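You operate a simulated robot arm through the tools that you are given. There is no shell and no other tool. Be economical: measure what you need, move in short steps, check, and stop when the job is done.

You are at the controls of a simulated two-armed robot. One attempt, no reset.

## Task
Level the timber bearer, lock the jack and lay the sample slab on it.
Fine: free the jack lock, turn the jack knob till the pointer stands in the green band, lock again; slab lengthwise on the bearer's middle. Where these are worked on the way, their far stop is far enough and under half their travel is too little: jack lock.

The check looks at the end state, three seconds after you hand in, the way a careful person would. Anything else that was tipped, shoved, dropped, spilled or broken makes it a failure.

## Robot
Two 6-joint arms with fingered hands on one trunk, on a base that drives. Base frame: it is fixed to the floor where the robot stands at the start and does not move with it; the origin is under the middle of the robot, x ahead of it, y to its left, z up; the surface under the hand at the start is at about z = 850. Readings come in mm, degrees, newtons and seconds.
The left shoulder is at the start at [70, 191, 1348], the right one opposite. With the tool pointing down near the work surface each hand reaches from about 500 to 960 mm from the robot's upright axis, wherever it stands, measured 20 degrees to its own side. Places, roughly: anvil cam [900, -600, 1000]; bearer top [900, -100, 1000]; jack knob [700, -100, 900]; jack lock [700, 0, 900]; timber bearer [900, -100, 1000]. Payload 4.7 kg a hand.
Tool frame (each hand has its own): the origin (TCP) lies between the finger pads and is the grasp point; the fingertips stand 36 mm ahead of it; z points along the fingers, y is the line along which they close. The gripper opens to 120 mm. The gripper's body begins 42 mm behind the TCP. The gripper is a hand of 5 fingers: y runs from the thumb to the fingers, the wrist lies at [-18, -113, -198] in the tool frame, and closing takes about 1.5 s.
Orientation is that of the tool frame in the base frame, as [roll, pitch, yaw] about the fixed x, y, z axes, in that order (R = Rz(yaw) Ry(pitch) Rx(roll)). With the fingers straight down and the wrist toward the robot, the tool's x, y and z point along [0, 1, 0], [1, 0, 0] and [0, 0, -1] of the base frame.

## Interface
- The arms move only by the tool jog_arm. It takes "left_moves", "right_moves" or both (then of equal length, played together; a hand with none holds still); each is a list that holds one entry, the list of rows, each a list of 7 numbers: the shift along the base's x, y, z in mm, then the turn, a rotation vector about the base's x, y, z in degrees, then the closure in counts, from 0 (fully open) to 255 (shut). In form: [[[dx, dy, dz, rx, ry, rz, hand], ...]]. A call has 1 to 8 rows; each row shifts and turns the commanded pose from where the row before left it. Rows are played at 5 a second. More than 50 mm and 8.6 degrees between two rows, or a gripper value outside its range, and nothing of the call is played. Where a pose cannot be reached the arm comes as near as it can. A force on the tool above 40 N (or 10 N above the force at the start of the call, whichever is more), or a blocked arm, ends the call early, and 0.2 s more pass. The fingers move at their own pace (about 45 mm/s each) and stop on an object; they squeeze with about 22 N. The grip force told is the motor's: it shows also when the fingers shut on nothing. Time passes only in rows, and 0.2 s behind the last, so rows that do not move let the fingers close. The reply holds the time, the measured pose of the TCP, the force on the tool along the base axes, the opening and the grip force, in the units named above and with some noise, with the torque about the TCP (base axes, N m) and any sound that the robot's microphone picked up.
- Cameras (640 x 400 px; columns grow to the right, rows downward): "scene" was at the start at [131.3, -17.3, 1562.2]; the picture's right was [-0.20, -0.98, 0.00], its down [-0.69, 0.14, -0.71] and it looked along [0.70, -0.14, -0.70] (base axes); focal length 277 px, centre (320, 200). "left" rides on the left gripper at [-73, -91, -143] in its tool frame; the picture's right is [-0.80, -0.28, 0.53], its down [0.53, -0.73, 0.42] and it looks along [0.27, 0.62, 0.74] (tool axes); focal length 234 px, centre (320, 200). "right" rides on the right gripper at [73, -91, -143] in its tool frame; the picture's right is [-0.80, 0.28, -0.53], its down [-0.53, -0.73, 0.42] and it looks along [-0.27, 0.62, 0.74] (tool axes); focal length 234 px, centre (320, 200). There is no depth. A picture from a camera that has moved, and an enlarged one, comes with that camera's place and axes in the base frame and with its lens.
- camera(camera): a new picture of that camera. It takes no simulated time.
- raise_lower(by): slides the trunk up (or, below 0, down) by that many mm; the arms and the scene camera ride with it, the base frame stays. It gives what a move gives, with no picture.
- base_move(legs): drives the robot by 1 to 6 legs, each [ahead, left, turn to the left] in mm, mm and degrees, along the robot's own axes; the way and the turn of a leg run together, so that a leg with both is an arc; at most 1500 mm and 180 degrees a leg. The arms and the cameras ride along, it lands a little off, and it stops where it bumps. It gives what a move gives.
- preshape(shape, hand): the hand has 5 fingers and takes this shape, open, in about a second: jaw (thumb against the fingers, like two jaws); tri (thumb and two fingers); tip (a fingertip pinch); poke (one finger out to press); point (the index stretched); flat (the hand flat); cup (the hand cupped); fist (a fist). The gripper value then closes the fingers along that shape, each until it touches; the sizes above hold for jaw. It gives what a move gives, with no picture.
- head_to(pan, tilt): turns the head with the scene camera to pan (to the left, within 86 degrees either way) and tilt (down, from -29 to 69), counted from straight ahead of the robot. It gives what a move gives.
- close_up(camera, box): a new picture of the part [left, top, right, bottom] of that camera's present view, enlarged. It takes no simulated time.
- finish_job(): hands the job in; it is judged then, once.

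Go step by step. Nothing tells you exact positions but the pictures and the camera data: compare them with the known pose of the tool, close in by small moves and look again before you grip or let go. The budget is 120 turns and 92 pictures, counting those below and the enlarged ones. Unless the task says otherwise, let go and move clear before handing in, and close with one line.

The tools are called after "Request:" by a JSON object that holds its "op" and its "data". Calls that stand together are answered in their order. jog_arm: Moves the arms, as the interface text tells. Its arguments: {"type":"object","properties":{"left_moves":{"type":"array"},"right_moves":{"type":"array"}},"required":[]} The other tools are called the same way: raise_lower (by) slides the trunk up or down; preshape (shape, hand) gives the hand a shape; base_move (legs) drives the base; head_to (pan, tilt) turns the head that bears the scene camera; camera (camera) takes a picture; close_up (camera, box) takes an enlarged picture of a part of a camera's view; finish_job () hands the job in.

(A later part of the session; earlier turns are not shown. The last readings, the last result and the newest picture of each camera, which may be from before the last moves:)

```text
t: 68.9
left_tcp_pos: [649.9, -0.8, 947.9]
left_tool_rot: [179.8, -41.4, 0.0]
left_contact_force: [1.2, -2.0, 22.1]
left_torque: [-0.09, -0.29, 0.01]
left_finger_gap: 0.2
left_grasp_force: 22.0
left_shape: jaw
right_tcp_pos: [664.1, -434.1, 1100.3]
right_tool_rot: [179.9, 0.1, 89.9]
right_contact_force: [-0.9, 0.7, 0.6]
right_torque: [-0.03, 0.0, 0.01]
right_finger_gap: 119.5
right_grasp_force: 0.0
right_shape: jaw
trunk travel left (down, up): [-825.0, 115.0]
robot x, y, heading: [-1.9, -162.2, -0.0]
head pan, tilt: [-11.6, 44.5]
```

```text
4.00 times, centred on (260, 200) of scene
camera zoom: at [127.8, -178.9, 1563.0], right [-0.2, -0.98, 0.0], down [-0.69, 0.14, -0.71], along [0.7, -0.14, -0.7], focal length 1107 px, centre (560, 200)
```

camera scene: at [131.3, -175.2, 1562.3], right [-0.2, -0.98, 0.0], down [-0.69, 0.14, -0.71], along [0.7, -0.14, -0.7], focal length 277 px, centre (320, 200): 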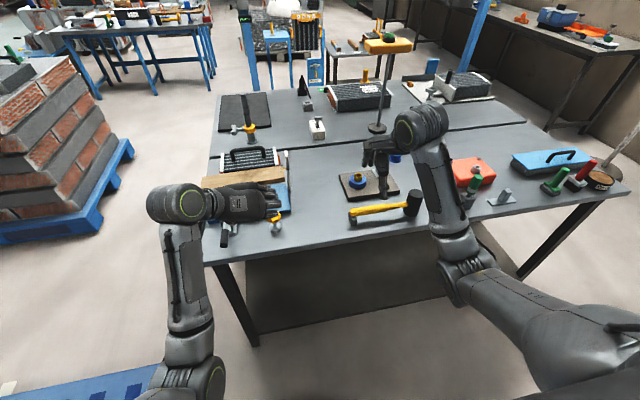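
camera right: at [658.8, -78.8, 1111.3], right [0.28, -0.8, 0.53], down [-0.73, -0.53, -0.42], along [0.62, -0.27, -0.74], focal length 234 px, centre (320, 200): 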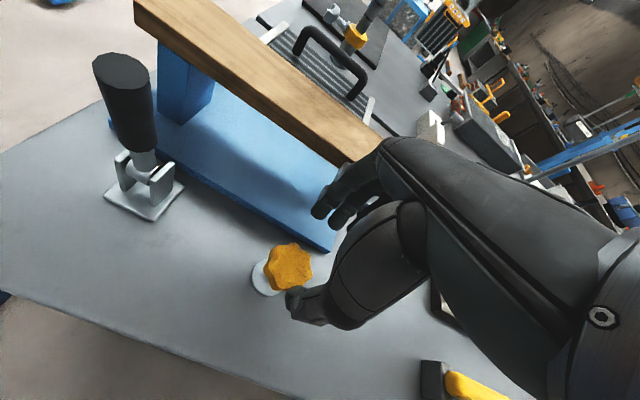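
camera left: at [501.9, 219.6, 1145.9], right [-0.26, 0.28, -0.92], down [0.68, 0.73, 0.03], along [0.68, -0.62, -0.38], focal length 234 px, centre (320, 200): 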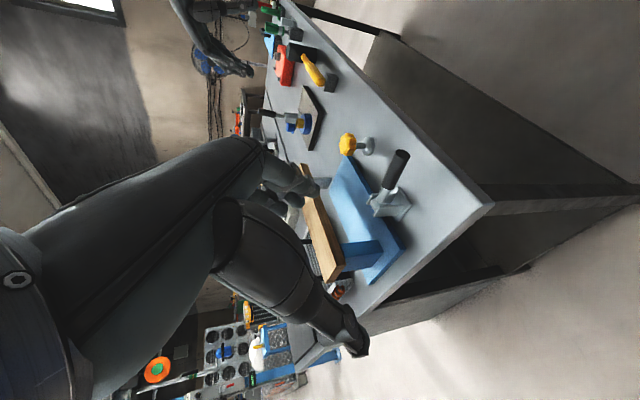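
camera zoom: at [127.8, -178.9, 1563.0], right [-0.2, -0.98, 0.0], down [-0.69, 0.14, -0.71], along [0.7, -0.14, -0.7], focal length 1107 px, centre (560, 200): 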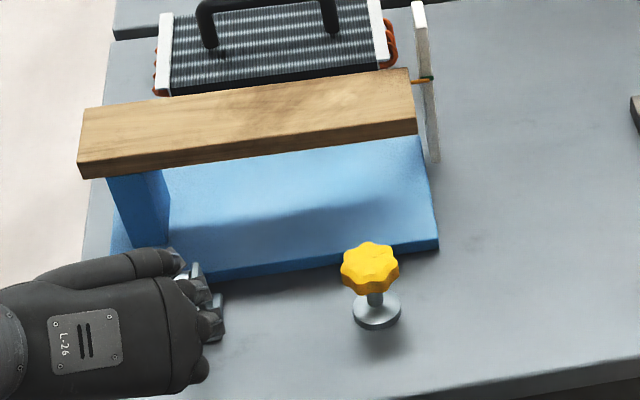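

The lever is hard at its stop. Retreat the left hand and raise it, then drive so the right arm can reach the slab's handle (about [1100, -75, 933]).

Request:
{"op": "jog_arm", "data": {"left_moves": [[[-5, 0, 20, 0, 0, 0, 255], [-5, 0, 30, 0, 0, 0, 255], [-5, 0, 30, 0, 0, 0, 255], [0, 20, 30, 0, 0, 0, 255], [0, 30, 30, 0, 0, 0, 255], [0, 30, 20, 0, 0, 0, 255], [-20, 30, 0, 0, 0, 0, 255], [-20, 10, 0, 0, 0, 0, 255]]], "right_moves": [[[0, 0, 10, 0, 0, 0, 0], [0, 0, 10, 0, 0, 0, 0], [0, 0, 10, 0, 0, 0, 0], [0, 0, 10, 0, 0, 0, 0], [0, 0, 10, 0, 0, 0, 0], [0, 0, 10, 0, 0, 0, 0], [0, 0, 0, 0, 0, 0, 0], [0, 0, 0, 0, 0, 0, 0]]]}}

Request:
{"op": "base_move", "data": {"legs": [[0, 250, 0]]}}

Request:
{"op": "camera", "data": {"camera": "scene"}}

Request:
{"op": "camera", "data": {"camera": "right"}}

```text
t: 70.7
left_tcp_pos: [594.8, 120.7, 1105.1]
left_tool_rot: [-180.0, -40.9, 0.0]
left_contact_force: [0.9, 0.0, 0.4]
left_torque: [0.01, -0.01, -0.04]
left_finger_gap: 0.0
left_grasp_force: 21.8
left_shape: jaw
right_tcp_pos: [672.2, -439.2, 1152.5]
right_tool_rot: [179.7, -0.2, 90.1]
right_contact_force: [-0.2, -0.1, 0.1]
right_torque: [0.0, 0.0, 0.0]
right_finger_gap: 119.6
right_grasp_force: 0.1
right_shape: jaw
right hand out of reach, approached as far as the arm can: row 5, 6
trunk travel left (down, up): [-825.0, 115.0]
robot x, y, heading: [3.2, -157.2, -0.2]
head pan, tilt: [-11.6, 44.5]
```

```text
t: 72.2
left_tcp_pos: [596.3, 293.4, 1103.1]
left_tool_rot: [179.9, -40.9, 0.0]
left_contact_force: [0.3, 0.7, -1.0]
left_torque: [-0.02, 0.05, -0.01]
left_finger_gap: 0.0
left_grasp_force: 21.5
left_shape: jaw
right_tcp_pos: [673.4, -264.5, 1150.3]
right_tool_rot: [179.9, -0.1, 89.8]
right_contact_force: [0.1, 0.2, -0.6]
right_torque: [-0.01, 0.01, 0.0]
right_finger_gap: 119.8
right_grasp_force: 0.0
right_shape: jaw
trunk travel left (down, up): [-825.0, 115.0]
robot x, y, heading: [-1.3, 17.5, -0.1]
head pan, tilt: [-11.6, 44.5]
stopped in leg 1: the robot was blocked; the commanded pose is now the measured one
```

```text
34 pictures are left
camera scene: at [132.1, -2.1, 1562.2], right [-0.2, -0.98, 0.0], down [-0.69, 0.14, -0.71], along [0.7, -0.15, -0.7], focal length 277 px, centre (320, 200)
```

scene: 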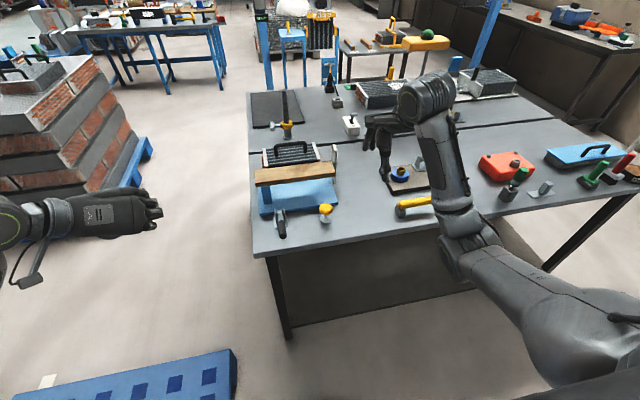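

```text
33 pictures are left
camera right: at [584.1, -192.0, 1294.3], right [0.28, -0.8, 0.53], down [-0.73, -0.53, -0.43], along [0.62, -0.27, -0.74], focal length 234 px, centre (320, 200)
```

right: 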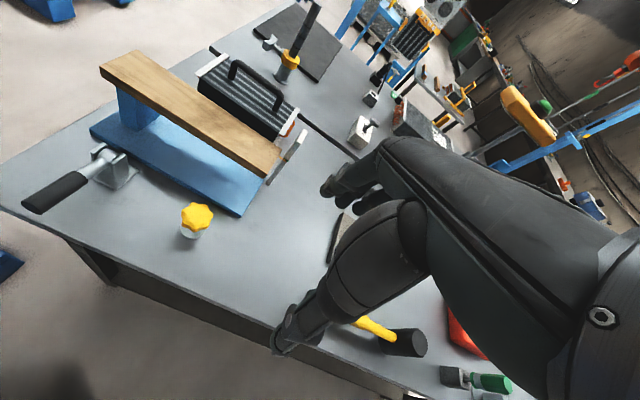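

Base bumped near the pallet on the left, but nothing moved. Measure bearer and slab from this right view.

Request:
{"op": "close_up", "data": {"camera": "right", "box": [80, 30, 320, 180]}}

Request:
{"op": "close_up", "data": {"camera": "scene", "box": [240, 120, 360, 220]}}

```text
2.67 times, centred on (200, 105) of right
camera zoom: at [584.1, -192.0, 1294.3], right [0.28, -0.8, 0.53], down [-0.73, -0.53, -0.43], along [0.62, -0.27, -0.74], focal length 624 px, centre (640, 453)
```

zoom: 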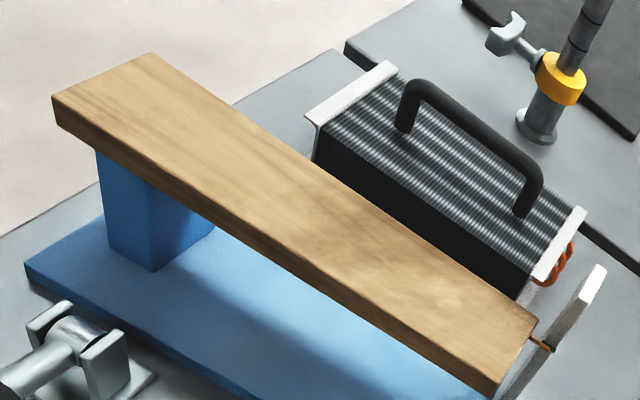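

```text
4.00 times, centred on (300, 170) of scene
camera zoom: at [132.1, -2.1, 1562.2], right [-0.2, -0.98, 0.0], down [-0.69, 0.14, -0.71], along [0.7, -0.15, -0.7], focal length 1107 px, centre (400, 320)
```

zoom: 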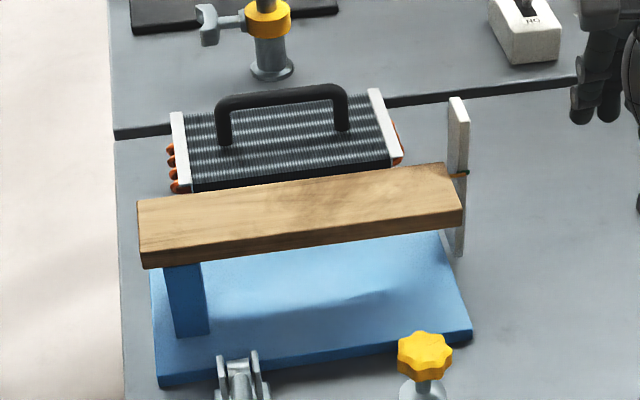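

Slab is about 205×120×57 mm, centre [1073, -80], handle bar at z≈958; bearer top centre ≈[860, -73, 982]. Raise the trunk for lift height, shift off the pallet, and drive ahead.

Request:
{"op": "raise_lower", "data": {"by": 100}}

Request:
{"op": "base_move", "data": {"legs": [[0, -40, 0], [180, 0, 0]]}}

Request:
{"op": "camera", "data": {"camera": "right"}}

Request:
{"op": "camera", "data": {"camera": "scene"}}

```text
t: 73.5
left_tcp_pos: [596.3, 296.4, 1203.0]
left_tool_rot: [179.9, -40.9, -0.2]
left_contact_force: [0.2, 0.0, -0.8]
left_torque: [0.03, -0.01, -0.02]
left_finger_gap: 0.0
left_grasp_force: 22.0
left_shape: jaw
right_tcp_pos: [673.0, -262.8, 1250.2]
right_tool_rot: [180.0, 0.0, 89.9]
right_contact_force: [0.4, 0.4, 0.0]
right_torque: [-0.04, -0.01, -0.03]
right_finger_gap: 119.5
right_grasp_force: 0.1
right_shape: jaw
trunk travel left (down, up): [-925.0, 15.0]
robot x, y, heading: [-1.7, 17.2, -0.2]
head pan, tilt: [-11.6, 44.5]
```

```text
t: 75.5
left_tcp_pos: [771.1, 255.4, 1204.2]
left_tool_rot: [179.8, -41.1, -0.1]
left_contact_force: [-1.3, 1.2, -0.5]
left_torque: [0.0, 0.01, 0.0]
left_finger_gap: 0.2
left_grasp_force: 22.2
left_shape: jaw
right_tcp_pos: [848.3, -305.2, 1253.3]
right_tool_rot: [179.8, -0.1, 89.8]
right_contact_force: [-0.2, 0.1, 0.0]
right_torque: [0.0, -0.03, 0.02]
right_finger_gap: 119.7
right_grasp_force: 0.0
right_shape: jaw
trunk travel left (down, up): [-925.0, 15.0]
robot x, y, heading: [180.7, -23.9, 0.0]
head pan, tilt: [-11.6, 44.5]
```

```text
30 pictures are left
camera right: at [758.7, -231.3, 1396.1], right [0.27, -0.8, 0.53], down [-0.73, -0.53, -0.43], along [0.62, -0.27, -0.73], focal length 234 px, centre (320, 200)
```

right: 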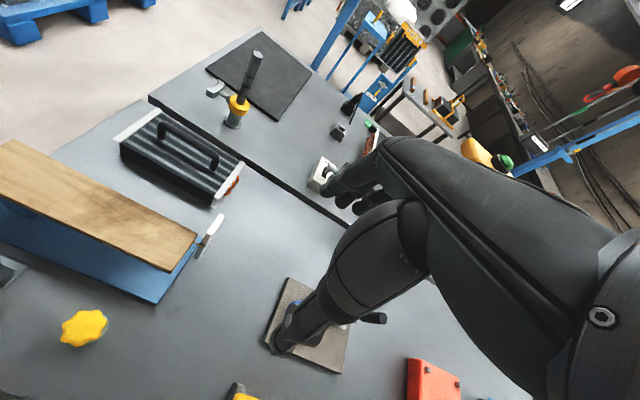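

```text
29 pictures are left
camera scene: at [305.8, -41.4, 1662.7], right [-0.2, -0.98, 0.0], down [-0.68, 0.14, -0.71], along [0.7, -0.15, -0.7], focal length 277 px, centre (320, 200)
```

scene: 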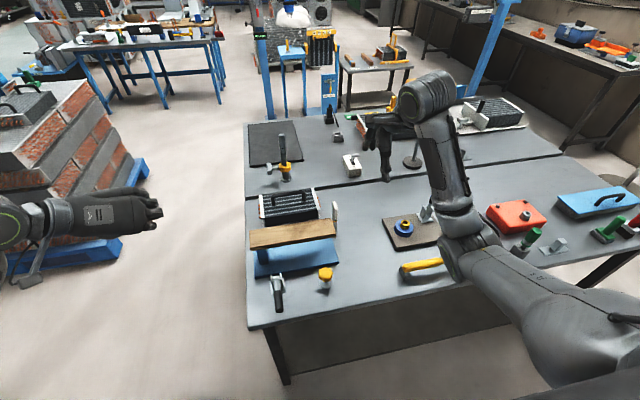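

Moving the right hand over the slab's handle.

Request:
{"op": "jog_arm", "data": {"right_moves": [[[28, 28.5, -10, 0, 0, 0, 0], [28, 28.5, -15, 0, 0, 0, 0], [28, 28.5, -20, 0, 0, 0, 0], [28, 28.5, -20, 0, 0, 0, 0], [28, 28.5, -20, 0, 0, 0, 0], [28, 28.5, -25, 0, 0, 0, 0], [28, 28.5, -25, 0, 0, 0, 0], [28, 28.5, -25, 0, 0, 0, 0]]]}}

Request:
{"op": "camera", "data": {"camera": "right"}}

Request:
{"op": "close_up", "data": {"camera": "scene", "box": [230, 140, 390, 240]}}

```text
t: 77.3
left_tcp_pos: [773.6, 256.3, 1201.7]
left_tool_rot: [179.7, -40.9, 0.0]
left_contact_force: [0.4, -0.3, -0.1]
left_torque: [-0.01, -0.01, -0.03]
left_finger_gap: 0.2
left_grasp_force: 21.8
left_shape: jaw
right_tcp_pos: [1075.6, -74.1, 1087.8]
right_tool_rot: [-180.0, 0.1, 89.7]
right_contact_force: [0.0, -0.5, -2.6]
right_torque: [0.05, -0.07, -0.04]
right_finger_gap: 120.0
right_grasp_force: 0.1
right_shape: jaw
trunk travel left (down, up): [-925.0, 15.0]
robot x, y, heading: [179.2, -26.3, -0.3]
head pan, tilt: [-11.6, 44.5]
```

```text
28 pictures are left
camera right: at [986.4, -1.7, 1231.7], right [0.28, -0.8, 0.53], down [-0.74, -0.53, -0.42], along [0.62, -0.27, -0.74], focal length 234 px, centre (320, 200)
```

right: 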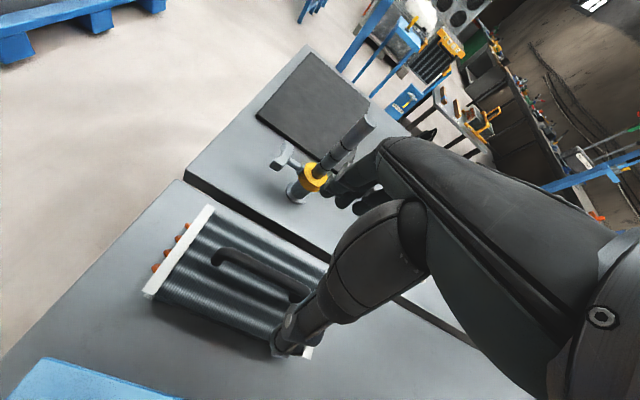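

```text
4.00 times, centred on (310, 190) of scene
camera zoom: at [310.3, -39.0, 1662.0], right [-0.2, -0.98, 0.0], down [-0.69, 0.14, -0.71], along [0.7, -0.15, -0.7], focal length 1107 px, centre (360, 240)
```

zoom: 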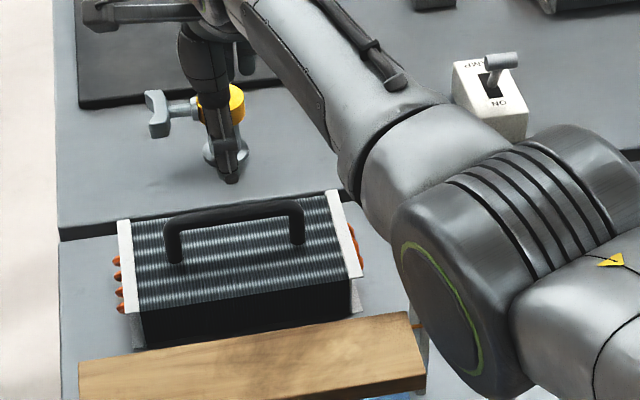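

Handle bar is at ~[1077, -73, 958], along y. Lowering toward it.

Request:
{"op": "jog_arm", "data": {"right_moves": [[[0, 0, -20, 0, 0, 0, 0], [0, 0, -20, 0, 0, 0, 0], [0, 0, -20, 0, 0, 0, 0], [0, 0, -18, 0, 0, 0, 0], [0, 0, 0, 0, 0, 0, 0]]]}}

Request:
{"op": "camera", "data": {"camera": "right"}}

Request:
{"op": "close_up", "data": {"camera": "scene", "box": [230, 140, 390, 240]}}

```text
t: 78.5
left_tcp_pos: [775.3, 254.5, 1203.8]
left_tool_rot: [179.9, -40.9, 0.0]
left_contact_force: [0.0, 0.1, 0.6]
left_torque: [0.0, 0.01, -0.01]
left_finger_gap: 0.1
left_grasp_force: 21.7
left_shape: jaw
right_tcp_pos: [1067.1, -83.1, 1016.9]
right_tool_rot: [179.9, 0.0, 89.8]
right_contact_force: [0.1, -0.5, 0.6]
right_torque: [0.0, 0.01, -0.03]
right_finger_gap: 119.8
right_grasp_force: 0.0
right_shape: jaw
right hand out of reach, approached as far as the arm can: row 4
trunk travel left (down, up): [-925.0, 15.0]
robot x, y, heading: [175.6, -22.8, -0.1]
head pan, tilt: [-11.6, 44.5]
```

```text
26 pictures are left
camera right: at [977.9, -9.3, 1160.0], right [0.28, -0.8, 0.53], down [-0.73, -0.53, -0.43], along [0.62, -0.27, -0.74], focal length 234 px, centre (320, 200)
```

right: 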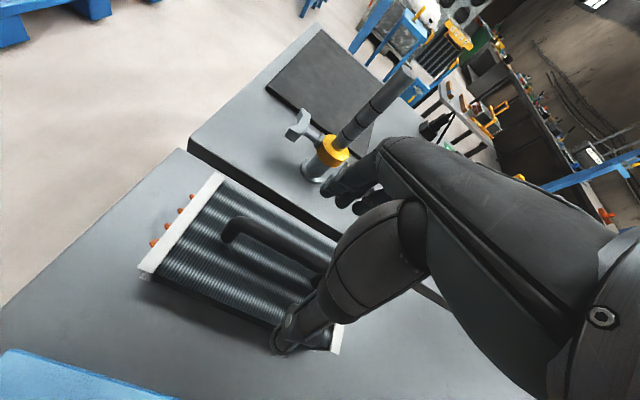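

```text
4.00 times, centred on (310, 190) of scene
camera zoom: at [309.9, -41.9, 1662.3], right [-0.2, -0.98, 0.0], down [-0.69, 0.14, -0.71], along [0.7, -0.15, -0.7], focal length 1107 px, centre (360, 240)
```

zoom: 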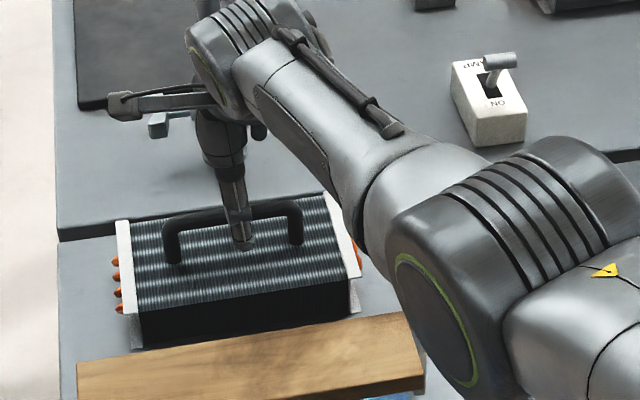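

Slightly out of reach; back the hand off and drive 70 mm ahead.

Request:
{"op": "jog_arm", "data": {"right_moves": [[[-20, 2, 8, 0, 0, 0, 0], [-20, 2, 5, 0, 0, 0, 0], [-25, 2, 5, 0, 0, 0, 0]]]}}

Request:
{"op": "base_move", "data": {"legs": [[70, 0, 0]]}}

Request:
{"op": "camera", "data": {"camera": "right"}}

```text
t: 79.3
left_tcp_pos: [773.6, 255.1, 1203.8]
left_tool_rot: [179.8, -41.0, 0.0]
left_contact_force: [-0.8, 0.1, -0.2]
left_torque: [0.0, -0.01, 0.01]
left_finger_gap: 0.1
left_grasp_force: 22.0
left_shape: jaw
right_tcp_pos: [1002.1, -75.8, 1034.8]
right_tool_rot: [179.9, 0.0, 89.8]
right_contact_force: [0.1, -0.8, 0.4]
right_torque: [-0.02, -0.01, 0.01]
right_finger_gap: 119.9
right_grasp_force: 0.0
right_shape: jaw
trunk travel left (down, up): [-925.0, 15.0]
robot x, y, heading: [180.0, -20.2, -0.2]
head pan, tilt: [-11.6, 44.5]
```

```text
t: 80.3
left_tcp_pos: [837.1, 255.3, 1207.3]
left_tool_rot: [179.8, -41.2, 0.0]
left_contact_force: [-0.3, 0.1, 0.7]
left_torque: [-0.02, -0.03, 0.0]
left_finger_gap: 0.1
left_grasp_force: 22.1
left_shape: jaw
right_tcp_pos: [1067.5, -76.3, 1038.0]
right_tool_rot: [179.6, 0.2, 89.9]
right_contact_force: [0.2, -0.3, -0.4]
right_torque: [-0.03, -0.06, -0.05]
right_finger_gap: 119.9
right_grasp_force: 0.0
right_shape: jaw
trunk travel left (down, up): [-925.0, 15.0]
robot x, y, heading: [245.6, -25.0, -0.3]
head pan, tilt: [-11.6, 44.5]
```

```text
24 pictures are left
camera right: at [977.3, -2.5, 1181.3], right [0.27, -0.8, 0.53], down [-0.73, -0.53, -0.43], along [0.62, -0.27, -0.73], focal length 234 px, centre (320, 200)
```

right: 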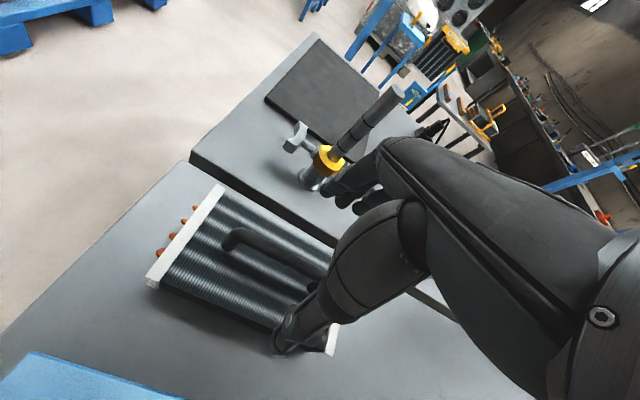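

Request:
{"op": "jog_arm", "data": {"right_moves": [[[2, 0, -15, 0, 0, 0, 0], [2, 0, -15, 0, 0, 0, 0], [0, 0, -15, 0, 0, 0, 0], [0, 0, -12, 0, 0, 0, 0], [0, 0, 0, 0, 0, 0, 0]]]}}

Request:
{"op": "camera", "data": {"camera": "right"}}

Request:
{"op": "close_up", "data": {"camera": "scene", "box": [230, 160, 390, 260]}}

```text
t: 81.5
left_tcp_pos: [842.7, 255.0, 1204.5]
left_tool_rot: [179.8, -41.1, -0.1]
left_contact_force: [-0.4, -0.2, -0.1]
left_torque: [-0.02, -0.03, -0.01]
left_finger_gap: 0.0
left_grasp_force: 22.3
left_shape: jaw
right_tcp_pos: [1075.5, -75.2, 978.4]
right_tool_rot: [179.8, -0.1, 89.9]
right_contact_force: [-0.5, -0.4, -0.4]
right_torque: [0.0, 0.0, 0.0]
right_finger_gap: 119.8
right_grasp_force: 0.1
right_shape: jaw
trunk travel left (down, up): [-925.0, 15.0]
robot x, y, heading: [249.1, -24.6, -0.2]
head pan, tilt: [-11.6, 44.5]
```

```text
23 pictures are left
camera right: at [985.1, -2.6, 1121.0], right [0.28, -0.8, 0.53], down [-0.73, -0.53, -0.43], along [0.62, -0.27, -0.74], focal length 234 px, centre (320, 200)
```

right: 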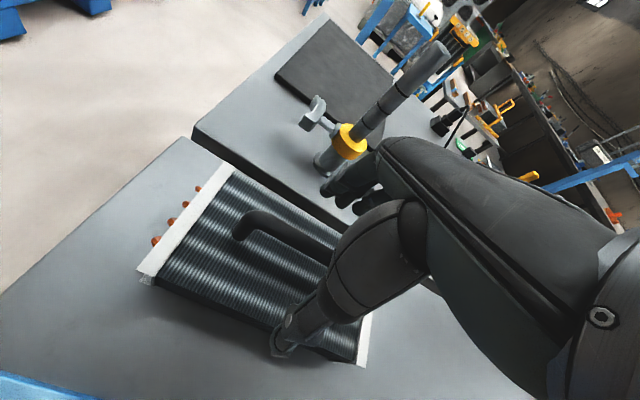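

```text
4.00 times, centred on (310, 210) of scene
camera zoom: at [377.8, -41.9, 1662.3], right [-0.2, -0.98, 0.0], down [-0.69, 0.14, -0.71], along [0.7, -0.15, -0.7], focal length 1107 px, centre (360, 160)
```

zoom: 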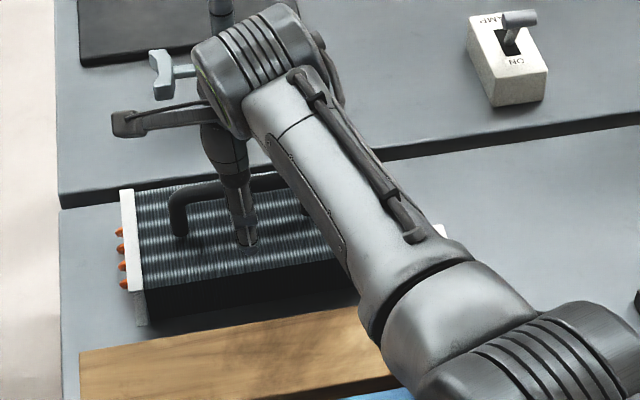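

The hand straddles the bar. Lower the last bit and close.

Request:
{"op": "jog_arm", "data": {"right_moves": [[[-2, 0, -8, 0, 0, 0, 0], [-1, 0, -8, 0, 0, 0, 0], [0, 0, 0, 0, 0, 0, 120], [0, 0, 0, 0, 0, 0, 200], [0, 0, 0, 0, 0, 0, 255], [0, 0, 0, 0, 0, 0, 255], [0, 0, 0, 0, 0, 0, 255], [0, 0, 0, 0, 0, 0, 255]]]}}

Request:
{"op": "jog_arm", "data": {"right_moves": [[[0, 0, 0, 0, 0, 0, 255], [0, 0, 0, 0, 0, 0, 255], [0, 0, 0, 0, 0, 0, 255], [0, 0, 0, 0, 0, 0, 255]]]}}

Request:
{"op": "camera", "data": {"camera": "right"}}

```text
t: 83.3
left_tcp_pos: [843.3, 255.4, 1202.3]
left_tool_rot: [179.9, -40.9, -0.1]
left_contact_force: [0.5, 0.5, 0.0]
left_torque: [-0.02, 0.0, 0.02]
left_finger_gap: 0.1
left_grasp_force: 22.2
left_shape: jaw
right_tcp_pos: [1074.1, -74.9, 960.3]
right_tool_rot: [179.8, -0.1, 89.9]
right_contact_force: [2.5, -0.1, 0.1]
right_torque: [-0.03, -0.02, 0.07]
right_finger_gap: 7.9
right_grasp_force: 0.0
right_shape: jaw
trunk travel left (down, up): [-925.0, 15.0]
robot x, y, heading: [248.2, -27.2, -0.1]
head pan, tilt: [-11.6, 44.5]
```

```text
t: 84.3
left_tcp_pos: [843.5, 255.0, 1203.6]
left_tool_rot: [179.8, -40.9, -0.2]
left_contact_force: [-0.3, -0.4, -0.8]
left_torque: [-0.01, 0.01, 0.02]
left_finger_gap: 0.0
left_grasp_force: 22.6
left_shape: jaw
right_tcp_pos: [1072.2, -76.0, 959.7]
right_tool_rot: [179.9, 0.0, 89.8]
right_contact_force: [-0.5, 0.3, -0.3]
right_torque: [-0.09, 0.01, 0.14]
right_finger_gap: 6.4
right_grasp_force: 22.0
right_shape: jaw
trunk travel left (down, up): [-925.0, 15.0]
robot x, y, heading: [249.7, -26.9, -0.2]
head pan, tilt: [-11.6, 44.5]
```

```text
21 pictures are left
camera right: at [983.4, -2.7, 1103.6], right [0.28, -0.8, 0.53], down [-0.73, -0.53, -0.42], along [0.62, -0.27, -0.74], focal length 234 px, centre (320, 200)
```

right: 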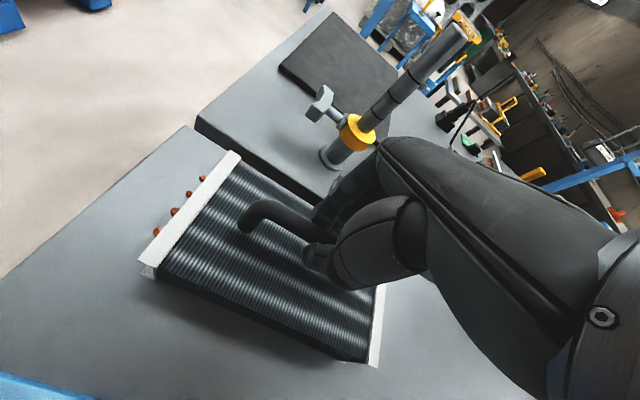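

Enveloping grip on the bar. Test lift.

Request:
{"op": "jog_arm", "data": {"right_moves": [[[0, 0, 5, 0, 0, 0, 255], [0, 0, 8, 0, 0, 0, 255], [0, 0, 10, 0, 0, 0, 255], [0, 0, 10, 0, 0, 0, 255], [0, 0, 0, 0, 0, 0, 255]]]}}

Request:
{"op": "camera", "data": {"camera": "right"}}

```text
t: 85.5
left_tcp_pos: [844.9, 254.9, 1202.7]
left_tool_rot: [179.7, -40.9, 0.0]
left_contact_force: [0.6, 0.0, -0.6]
left_torque: [-0.01, 0.02, -0.01]
left_finger_gap: 0.0
left_grasp_force: 22.0
left_shape: jaw
right_tcp_pos: [1074.1, -76.7, 992.9]
right_tool_rot: [-179.9, 0.0, 89.7]
right_contact_force: [0.1, -0.6, -8.9]
right_torque: [0.01, 0.06, -0.03]
right_finger_gap: 6.4
right_grasp_force: 22.2
right_shape: jaw
trunk travel left (down, up): [-925.0, 15.0]
robot x, y, heading: [249.2, -23.7, -0.1]
head pan, tilt: [-11.6, 44.5]
```

```text
20 pictures are left
camera right: at [984.5, -2.8, 1136.2], right [0.28, -0.8, 0.52], down [-0.73, -0.53, -0.43], along [0.62, -0.27, -0.74], focal length 234 px, centre (320, 200)
```

right: 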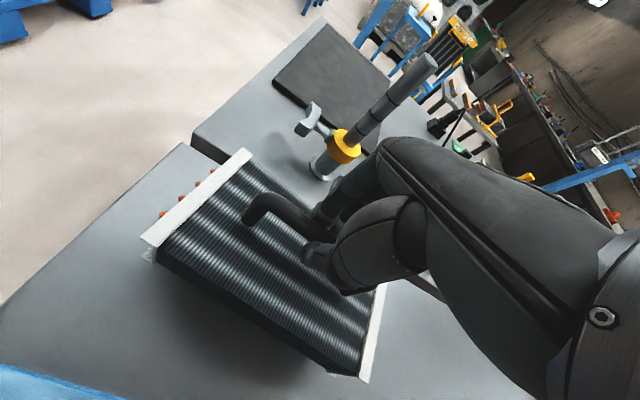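

Slab lifts level (about 0.9 kg). Lift to clear height.

Request:
{"op": "jog_arm", "data": {"right_moves": [[[0, 0, 20, 0, 0, 0, 255], [0, 0, 20, 0, 0, 0, 255], [0, 0, 20, 0, 0, 0, 255], [0, 0, 20, 0, 0, 0, 255], [0, 0, 20, 0, 0, 0, 255], [0, 0, 20, 0, 0, 0, 255], [0, 0, 20, 0, 0, 0, 255], [0, 0, 15, 0, 0, 0, 255]]]}}

Request:
{"op": "jog_arm", "data": {"right_moves": [[[-20, 0, 0, 0, 0, 0, 255], [-28, 0, 0, 0, 0, 0, 255], [-28, 0, 0, 0, 0, 0, 255], [-28, 0, 0, 0, 0, 0, 255], [-28, 0, 0, 0, 0, 0, 255], [-28, 0, 0, 0, 0, 0, 255], [-28, 0, 0, 0, 0, 0, 255], [-20, 0, 0, 0, 0, 0, 255]]]}}

Request:
{"op": "camera", "data": {"camera": "scene"}}

Request:
{"op": "camera", "data": {"camera": "right"}}

```text
t: 87.3
left_tcp_pos: [843.4, 254.0, 1202.4]
left_tool_rot: [179.8, -40.9, -0.1]
left_contact_force: [-0.6, -0.5, 0.4]
left_torque: [0.0, -0.04, 0.02]
left_finger_gap: 0.0
left_grasp_force: 21.9
left_shape: jaw
right_tcp_pos: [1072.7, -77.0, 1148.9]
right_tool_rot: [-180.0, 0.0, 89.9]
right_contact_force: [0.5, 0.2, -8.7]
right_torque: [0.03, 0.04, 0.04]
right_finger_gap: 6.2
right_grasp_force: 21.7
right_shape: jaw
trunk travel left (down, up): [-925.0, 15.0]
robot x, y, heading: [245.9, -25.4, -0.3]
head pan, tilt: [-11.6, 44.5]
```

```text
t: 89.1
left_tcp_pos: [843.5, 253.0, 1204.5]
left_tool_rot: [179.8, -41.0, -0.2]
left_contact_force: [0.1, 0.7, 0.3]
left_torque: [0.0, 0.03, 0.03]
left_finger_gap: 0.0
left_grasp_force: 22.0
left_shape: jaw
right_tcp_pos: [906.8, -166.9, 1154.4]
right_tool_rot: [176.5, 8.1, 85.0]
right_contact_force: [-0.1, 1.1, -9.6]
right_torque: [0.16, 0.05, 0.0]
right_finger_gap: 6.3
right_grasp_force: 21.5
right_shape: jaw
right hand out of reach, approached as far as the arm can: row 8
trunk travel left (down, up): [-925.0, 15.0]
robot x, y, heading: [248.7, -25.0, -0.2]
head pan, tilt: [-11.6, 44.5]
stopped in row 8 (right hand): the arm was blocked; the commanded pose is now the measured one
```

```text
19 pictures are left
camera scene: at [379.0, -43.3, 1662.2], right [-0.2, -0.98, 0.0], down [-0.69, 0.14, -0.71], along [0.7, -0.15, -0.7], focal length 277 px, centre (320, 200)
```

scene: 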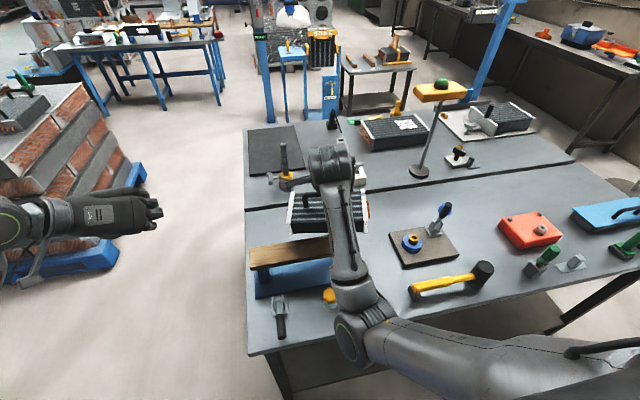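

```text
18 pictures are left
camera right: at [817.2, -66.2, 1280.7], right [0.18, -0.74, 0.65], down [-0.75, -0.53, -0.39], along [0.63, -0.42, -0.65], focal length 234 px, centre (320, 200)
```

right: 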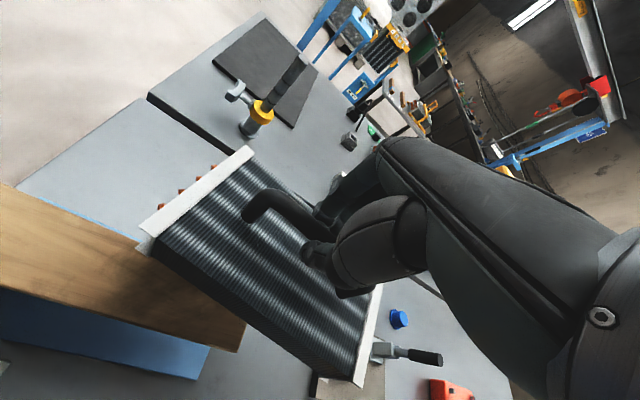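

The arm hit a limit that close-in and sagged sideways. Recover the level pose further out; then I'll use the base to bring the slab back.

Request:
{"op": "jog_arm", "data": {"right_moves": [[[10, 10, 4, 4.1, 1.55, 2.4, 255], [12, 20, 4, 4.1, 1.55, 2.4, 255], [15, 20, 0, 0, 0, 0, 255], [15, 20, 0, 0, 0, 0, 255], [15, 20, 0, 0, 0, 0, 255], [0, 0, 0, 0, 0, 0, 255]]]}}

Request:
{"op": "close_up", "data": {"camera": "scene", "box": [230, 140, 390, 240]}}

```text
t: 90.5
left_tcp_pos: [844.0, 255.0, 1202.7]
left_tool_rot: [179.9, -41.0, -0.1]
left_contact_force: [0.3, 0.0, 0.3]
left_torque: [-0.03, 0.03, -0.01]
left_finger_gap: 0.1
left_grasp_force: 21.5
left_shape: jaw
right_tcp_pos: [975.0, -73.3, 1162.8]
right_tool_rot: [179.8, 0.1, 90.2]
right_contact_force: [-0.4, -0.3, -8.7]
right_torque: [-0.01, 0.05, 0.02]
right_finger_gap: 6.5
right_grasp_force: 22.2
right_shape: jaw
trunk travel left (down, up): [-925.0, 15.0]
robot x, y, heading: [248.5, -25.6, 0.0]
head pan, tilt: [-11.6, 44.5]
```

```text
4.00 times, centred on (310, 190) of scene
camera zoom: at [380.1, -42.3, 1662.1], right [-0.2, -0.98, 0.0], down [-0.69, 0.14, -0.71], along [0.7, -0.15, -0.7], focal length 1107 px, centre (360, 240)
```

zoom: 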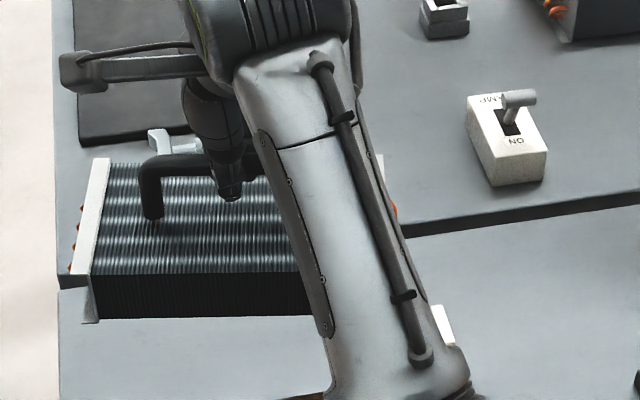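

Level again. Drive back 112 mm so the slab is above the bearer.

Request:
{"op": "base_move", "data": {"legs": [[-112, 0, 0]]}}

Request:
{"op": "camera", "data": {"camera": "right"}}

Request:
{"op": "close_up", "data": {"camera": "scene", "box": [230, 140, 390, 240]}}

```text
t: 91.7
left_tcp_pos: [735.5, 254.1, 1201.5]
left_tool_rot: [179.9, -40.8, -0.2]
left_contact_force: [0.5, -0.4, 0.5]
left_torque: [0.01, 0.02, -0.02]
left_finger_gap: 0.0
left_grasp_force: 21.7
left_shape: jaw
right_tcp_pos: [865.7, -73.8, 1161.2]
right_tool_rot: [-180.0, -0.1, 90.0]
right_contact_force: [-0.5, -0.4, -10.0]
right_torque: [0.0, 0.06, 0.01]
right_finger_gap: 6.3
right_grasp_force: 21.8
right_shape: jaw
trunk travel left (down, up): [-925.0, 15.0]
robot x, y, heading: [137.0, -24.8, -0.1]
head pan, tilt: [-11.6, 44.5]
```

```text
16 pictures are left
camera right: at [775.8, -0.8, 1304.9], right [0.28, -0.8, 0.53], down [-0.73, -0.53, -0.42], along [0.62, -0.26, -0.74], focal length 234 px, centre (320, 200)
```

right: 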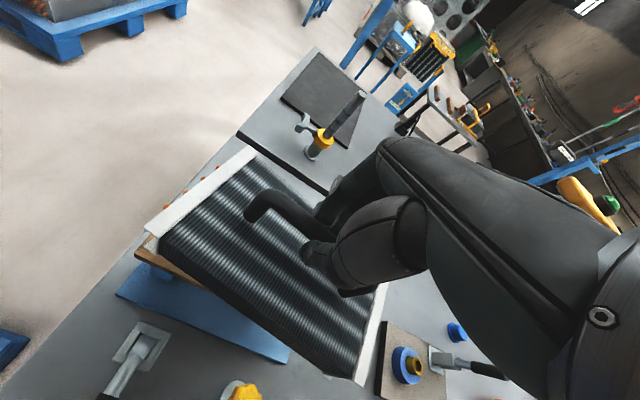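

```text
4.00 times, centred on (310, 190) of scene
camera zoom: at [272.2, -41.8, 1661.7], right [-0.21, -0.98, 0.0], down [-0.69, 0.14, -0.71], along [0.7, -0.15, -0.7], focal length 1107 px, centre (360, 240)
```

zoom: 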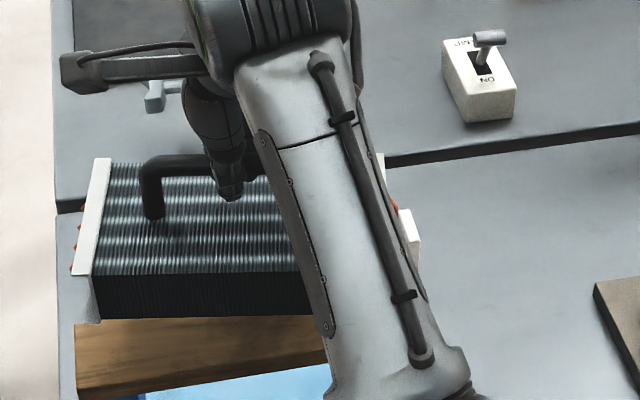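

In hand, the slab has yawed about −10° from the bearer; rotate +12° to line it up, then check.

Request:
{"op": "jog_arm", "data": {"right_moves": [[[0, 2, 0, 0, 0, 6, 255], [-3, 2, 0, 0, 0, 6, 255], [-2, 2, -15, 0, 0, 0, 255], [0, 0, -15, 0, 0, 0, 255], [0, 0, 0, 0, 0, 0, 255]]]}}

Request:
{"op": "close_up", "data": {"camera": "scene", "box": [230, 140, 390, 240]}}

Request:
{"op": "camera", "data": {"camera": "right"}}

```text
t: 92.9
left_tcp_pos: [734.4, 253.9, 1203.3]
left_tool_rot: [179.9, -40.9, -0.1]
left_contact_force: [0.4, -0.3, -1.6]
left_torque: [-0.02, 0.01, -0.03]
left_finger_gap: 0.0
left_grasp_force: 22.3
left_shape: jaw
right_tcp_pos: [858.8, -67.8, 1131.2]
right_tool_rot: [180.0, -0.1, 102.2]
right_contact_force: [-0.2, 0.1, -9.4]
right_torque: [-0.01, 0.06, 0.0]
right_finger_gap: 6.8
right_grasp_force: 22.0
right_shape: jaw
trunk travel left (down, up): [-925.0, 15.0]
robot x, y, heading: [133.9, -28.0, 0.1]
head pan, tilt: [-11.6, 44.5]
```

```text
4.00 times, centred on (310, 190) of scene
camera zoom: at [269.8, -42.1, 1662.0], right [-0.21, -0.98, 0.0], down [-0.69, 0.14, -0.71], along [0.7, -0.15, -0.7], focal length 1107 px, centre (360, 240)
```

zoom: 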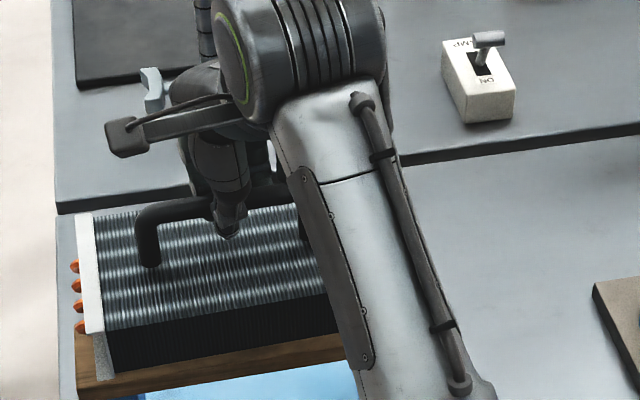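

```text
13 pictures are left
camera right: at [755.6, -15.7, 1275.2], right [0.44, -0.73, 0.53], down [-0.6, -0.67, -0.43], along [0.66, -0.13, -0.74], focal length 234 px, centre (320, 200)
```

right: 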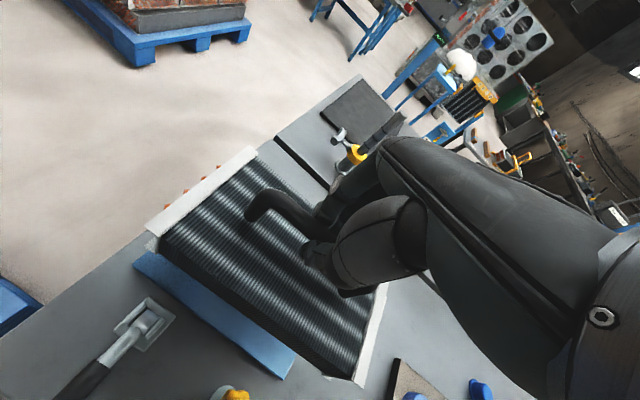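

Aligned and centred within a few mm of the bearer's middle. Lower gently until the load transfers.

Request:
{"op": "jog_arm", "data": {"right_moves": [[[-4, -2, -8, 0, 0, -1, 255], [0, 0, -8, 0, 0, 0, 255], [0, 0, -6, 0, 0, 0, 255], [0, 0, -4, 0, 0, 0, 255], [0, 0, 0, 0, 0, 0, 255]]]}}

Request:
{"op": "jog_arm", "data": {"right_moves": [[[0, 0, -3, 0, 0, 0, 255], [0, 0, 0, 0, 0, 0, 255]]]}}

Request:
{"op": "close_up", "data": {"camera": "scene", "box": [230, 150, 390, 250]}}

```text
t: 94.1
left_tcp_pos: [733.6, 253.7, 1202.5]
left_tool_rot: [180.0, -40.9, -0.2]
left_contact_force: [-0.1, 0.0, -0.3]
left_torque: [0.04, -0.02, -0.03]
left_finger_gap: 0.1
left_grasp_force: 22.0
left_shape: jaw
right_tcp_pos: [853.5, -70.5, 1106.5]
right_tool_rot: [179.9, 0.0, 101.1]
right_contact_force: [0.4, 0.3, -7.9]
right_torque: [-0.02, 0.06, 0.03]
right_finger_gap: 6.6
right_grasp_force: 21.8
right_shape: jaw
trunk travel left (down, up): [-925.0, 15.0]
robot x, y, heading: [133.5, -25.5, -0.3]
head pan, tilt: [-11.6, 44.5]
```

```text
t: 94.7
left_tcp_pos: [732.7, 254.9, 1202.5]
left_tool_rot: [179.9, -40.9, -0.2]
left_contact_force: [-0.6, -0.2, -0.3]
left_torque: [0.02, -0.02, -0.01]
left_finger_gap: 0.0
left_grasp_force: 21.9
left_shape: jaw
right_tcp_pos: [854.1, -71.3, 1103.1]
right_tool_rot: [179.9, 0.1, 101.1]
right_contact_force: [-0.2, 0.9, -8.9]
right_torque: [0.01, 0.02, -0.01]
right_finger_gap: 6.4
right_grasp_force: 22.3
right_shape: jaw
trunk travel left (down, up): [-925.0, 15.0]
robot x, y, heading: [139.7, -20.7, -0.2]
head pan, tilt: [-11.6, 44.5]
```

```text
4.00 times, centred on (310, 200) of scene
camera zoom: at [269.2, -41.9, 1662.1], right [-0.21, -0.98, 0.0], down [-0.69, 0.14, -0.71], along [0.7, -0.15, -0.7], focal length 1107 px, centre (360, 200)
```

zoom: 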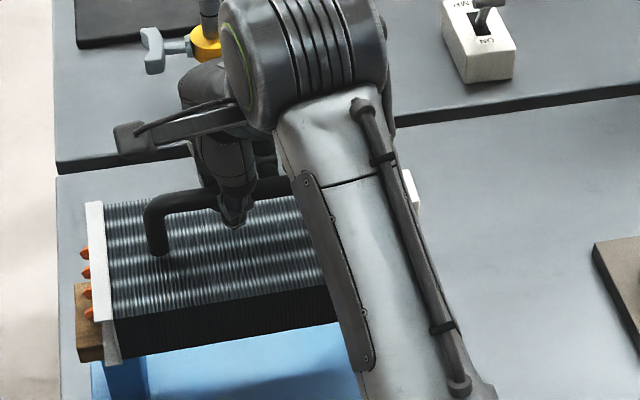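

Request:
{"op": "jog_arm", "data": {"right_moves": [[[0, 0, -3, 0, 0, 0, 255], [0, 0, -3, 0, 0, 0, 255], [0, 0, 0, 0, 0, 0, 255]]]}}

Request:
{"op": "jog_arm", "data": {"right_moves": [[[0, 0, -3, 0, 0, 0, 255], [0, 0, 0, 0, 0, 0, 255]]]}}

```text
t: 95.5
left_tcp_pos: [732.2, 255.5, 1203.4]
left_tool_rot: [179.8, -40.8, -0.2]
left_contact_force: [0.4, 0.5, 0.6]
left_torque: [0.0, 0.03, -0.03]
left_finger_gap: 0.2
left_grasp_force: 21.9
left_shape: jaw
right_tcp_pos: [853.9, -70.5, 1097.6]
right_tool_rot: [179.9, 0.0, 101.1]
right_contact_force: [0.1, 0.4, -9.5]
right_torque: [-0.01, 0.09, 0.02]
right_finger_gap: 6.4
right_grasp_force: 22.1
right_shape: jaw
trunk travel left (down, up): [-925.0, 15.0]
robot x, y, heading: [138.0, -21.9, -0.3]
head pan, tilt: [-11.6, 44.5]
```

```text
t: 96.1
left_tcp_pos: [734.0, 255.3, 1203.9]
left_tool_rot: [179.9, -40.9, -0.2]
left_contact_force: [0.3, -0.4, -0.4]
left_torque: [0.02, 0.02, -0.03]
left_finger_gap: 0.1
left_grasp_force: 22.2
left_shape: jaw
right_tcp_pos: [853.8, -70.0, 1095.0]
right_tool_rot: [179.8, 0.1, 101.1]
right_contact_force: [0.1, -0.1, -8.3]
right_torque: [0.0, 0.04, -0.01]
right_finger_gap: 6.2
right_grasp_force: 21.9
right_shape: jaw
trunk travel left (down, up): [-925.0, 15.0]
robot x, y, heading: [136.8, -26.0, -0.0]
head pan, tilt: [-11.6, 44.5]
```

Request:
{"op": "jog_arm", "data": {"right_moves": [[[0, 0, -3, 0, 0, 0, 255], [0, 0, 0, 0, 0, 0, 255]]]}}

Request:
{"op": "jog_arm", "data": {"right_moves": [[[0, 0, -3, 0, 0, 0, 255], [0, 0, 0, 0, 0, 0, 255]]]}}

Request:
{"op": "close_up", "data": {"camera": "scene", "box": [230, 150, 390, 250]}}

```text
t: 96.7
left_tcp_pos: [733.2, 254.6, 1203.4]
left_tool_rot: [-180.0, -40.8, -0.4]
left_contact_force: [0.6, -0.5, 0.8]
left_torque: [0.02, -0.03, -0.01]
left_finger_gap: 0.1
left_grasp_force: 21.7
left_shape: jaw
right_tcp_pos: [853.5, -70.2, 1091.8]
right_tool_rot: [179.8, 0.0, 101.1]
right_contact_force: [-0.6, 0.2, -8.7]
right_torque: [0.02, 0.09, 0.02]
right_finger_gap: 6.3
right_grasp_force: 22.5
right_shape: jaw
trunk travel left (down, up): [-925.0, 15.0]
robot x, y, heading: [136.8, -27.5, -0.1]
head pan, tilt: [-11.6, 44.5]
```

```text
t: 97.3
left_tcp_pos: [733.6, 254.3, 1203.1]
left_tool_rot: [179.9, -40.9, -0.3]
left_contact_force: [0.6, 0.1, -0.4]
left_torque: [0.01, -0.01, 0.0]
left_finger_gap: 0.0
left_grasp_force: 22.0
left_shape: jaw
right_tcp_pos: [854.0, -70.3, 1087.9]
right_tool_rot: [179.9, 0.0, 101.2]
right_contact_force: [-0.8, -0.1, -9.2]
right_torque: [-0.01, 0.04, 0.0]
right_finger_gap: 6.6
right_grasp_force: 22.1
right_shape: jaw
trunk travel left (down, up): [-925.0, 15.0]
robot x, y, heading: [137.2, -24.5, -0.3]
head pan, tilt: [-11.6, 44.5]
```

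```text
4.00 times, centred on (310, 200) of scene
camera zoom: at [269.1, -41.9, 1662.1], right [-0.21, -0.98, 0.0], down [-0.69, 0.14, -0.71], along [0.7, -0.15, -0.7], focal length 1107 px, centre (360, 200)
```

zoom: 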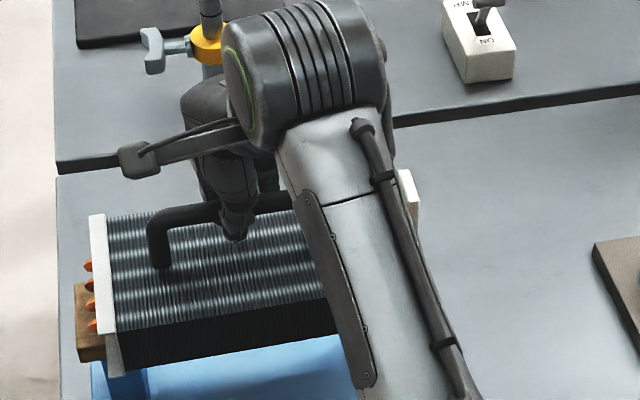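

Not yet touching; continue down in small steps.

Request:
{"op": "jog_arm", "data": {"right_moves": [[[0, 0, -3, 0, 0, 0, 255], [0, 0, 0, 0, 0, 0, 255]]]}}

Request:
{"op": "jog_arm", "data": {"right_moves": [[[0, 0, -3, 0, 0, 0, 255], [0, 0, 0, 0, 0, 0, 255]]]}}

```text
t: 97.9
left_tcp_pos: [734.1, 254.8, 1203.2]
left_tool_rot: [179.9, -40.9, -0.3]
left_contact_force: [-0.2, 0.4, -0.2]
left_torque: [-0.02, 0.01, -0.02]
left_finger_gap: 0.1
left_grasp_force: 21.8
left_shape: jaw
right_tcp_pos: [854.7, -70.2, 1086.4]
right_tool_rot: [179.7, 0.0, 101.2]
right_contact_force: [0.6, 0.9, -9.2]
right_torque: [0.03, 0.03, -0.01]
right_finger_gap: 6.3
right_grasp_force: 21.5
right_shape: jaw
trunk travel left (down, up): [-925.0, 15.0]
robot x, y, heading: [137.2, -22.5, 0.1]
head pan, tilt: [-11.6, 44.5]
```

```text
t: 98.5
left_tcp_pos: [732.6, 254.2, 1203.9]
left_tool_rot: [179.9, -41.0, -0.2]
left_contact_force: [0.1, 0.1, -0.5]
left_torque: [-0.01, -0.02, 0.02]
left_finger_gap: 0.2
left_grasp_force: 21.7
left_shape: jaw
right_tcp_pos: [853.2, -69.9, 1082.4]
right_tool_rot: [179.8, 0.1, 101.1]
right_contact_force: [-0.6, 0.7, -7.4]
right_torque: [0.01, 0.04, 0.01]
right_finger_gap: 6.6
right_grasp_force: 21.9
right_shape: jaw
trunk travel left (down, up): [-925.0, 15.0]
robot x, y, heading: [134.9, -24.0, -0.3]
head pan, tilt: [-11.6, 44.5]
```

Request:
{"op": "jog_arm", "data": {"right_moves": [[[0, 0, -2, 0, 0, 0, 255], [0, 0, 0, 0, 0, 0, 255]]]}}

Request:
{"op": "jog_arm", "data": {"right_moves": [[[0, 0, -2, 0, 0, 0, 255], [0, 0, 0, 0, 0, 0, 255]]]}}

Request:
{"op": "jog_arm", "data": {"right_moves": [[[0, 0, -2, 0, 0, 0, 255], [0, 0, 0, 0, 0, 0, 255]]]}}

Request:
{"op": "close_up", "data": {"camera": "scene", "box": [230, 180, 330, 250]}}

```text
t: 99.1
left_tcp_pos: [732.3, 253.8, 1203.7]
left_tool_rot: [179.9, -40.9, -0.3]
left_contact_force: [0.4, 0.2, 0.2]
left_torque: [0.01, -0.01, -0.01]
left_finger_gap: 0.0
left_grasp_force: 22.1
left_shape: jaw
right_tcp_pos: [854.1, -68.4, 1081.8]
right_tool_rot: [179.7, 0.0, 101.3]
right_contact_force: [1.3, -0.6, -1.1]
right_torque: [-0.02, -0.06, 0.01]
right_finger_gap: 6.6
right_grasp_force: 22.5
right_shape: jaw
trunk travel left (down, up): [-925.0, 15.0]
robot x, y, heading: [137.1, -26.1, -0.1]
head pan, tilt: [-11.6, 44.5]
```

```text
t: 99.7
left_tcp_pos: [732.0, 254.0, 1203.7]
left_tool_rot: [179.9, -41.0, -0.3]
left_contact_force: [-1.0, -0.1, 0.3]
left_torque: [0.0, -0.01, 0.01]
left_finger_gap: 0.0
left_grasp_force: 21.8
left_shape: jaw
right_tcp_pos: [852.9, -69.9, 1080.7]
right_tool_rot: [179.6, 0.0, 101.1]
right_contact_force: [0.5, -0.6, 5.3]
right_torque: [-0.13, -0.05, 0.06]
right_finger_gap: 7.0
right_grasp_force: 21.7
right_shape: jaw
trunk travel left (down, up): [-925.0, 15.0]
robot x, y, heading: [135.4, -25.0, -0.1]
head pan, tilt: [-11.6, 44.5]
```

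```text
t: 100.3
left_tcp_pos: [730.9, 254.5, 1204.7]
left_tool_rot: [179.9, -41.0, -0.1]
left_contact_force: [0.1, -0.4, -0.4]
left_torque: [0.02, -0.02, -0.01]
left_finger_gap: 0.0
left_grasp_force: 22.3
left_shape: jaw
right_tcp_pos: [853.4, -70.2, 1077.5]
right_tool_rot: [179.8, 0.0, 101.1]
right_contact_force: [-2.3, -0.7, 3.6]
right_torque: [-0.07, 0.0, 0.08]
right_finger_gap: 6.7
right_grasp_force: 21.8
right_shape: jaw
trunk travel left (down, up): [-925.0, 15.0]
robot x, y, heading: [135.7, -25.9, -0.4]
head pan, tilt: [-11.6, 44.5]
```

```text
5.71 times, centred on (280, 215) of scene
camera zoom: at [266.6, -41.8, 1662.3], right [-0.21, -0.98, 0.0], down [-0.69, 0.14, -0.71], along [0.7, -0.15, -0.7], focal length 1582 px, centre (549, 114)
```

zoom: 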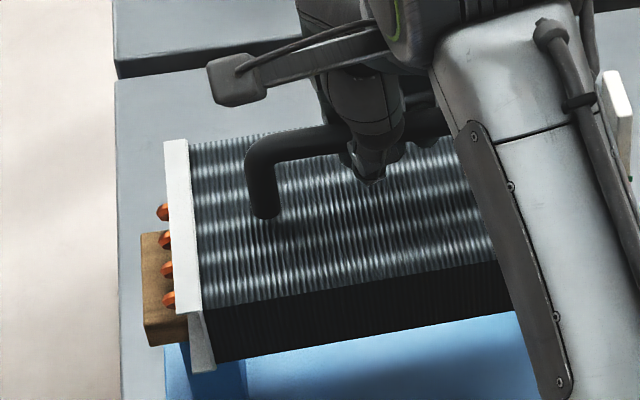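

It's on the bearer, but refined numbers (bearer top z≈972, centre [872, -70], no yaw) show the slab ~11 mm too near and yawed +2.5°. Lift slightly, correct and set down again.

Request:
{"op": "jog_arm", "data": {"right_moves": [[[0, 0, 8, 0, 0, 0, 255], [0, 0, 8, 0, 0, 0, 255], [6, 2, 0, 0, 0, -1.3, 255], [5, 2, 0, 0, 0, -1.2, 255], [0, 0, 0, 0, 0, 0, 255], [0, 0, -5, 0, 0, 0, 255], [0, 0, -3, 0, 0, 0, 255], [0, 0, 0, 0, 0, 0, 255]]]}}

Request:
{"op": "close_up", "data": {"camera": "scene", "box": [230, 180, 330, 250]}}

```text
t: 102.1
left_tcp_pos: [733.0, 253.7, 1204.1]
left_tool_rot: [179.8, -40.9, -0.1]
left_contact_force: [-0.8, 0.2, -0.1]
left_torque: [0.01, 0.0, -0.01]
left_finger_gap: 0.0
left_grasp_force: 21.9
left_shape: jaw
right_tcp_pos: [864.8, -66.2, 1084.0]
right_tool_rot: [179.8, 0.0, 98.6]
right_contact_force: [1.2, -0.7, -7.9]
right_torque: [0.02, 0.05, 0.05]
right_finger_gap: 6.5
right_grasp_force: 22.2
right_shape: jaw
trunk travel left (down, up): [-925.0, 15.0]
robot x, y, heading: [133.3, -21.9, -0.2]
head pan, tilt: [-11.6, 44.5]
```

```text
5.71 times, centred on (280, 215) of scene
camera zoom: at [268.8, -41.9, 1662.1], right [-0.21, -0.98, 0.0], down [-0.69, 0.14, -0.71], along [0.7, -0.15, -0.7], focal length 1582 px, centre (549, 114)
```

zoom: 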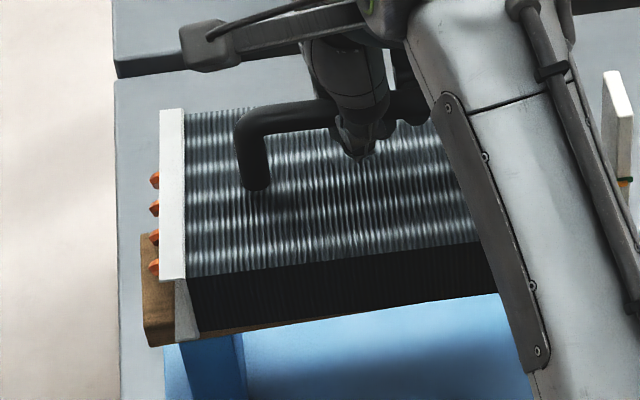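

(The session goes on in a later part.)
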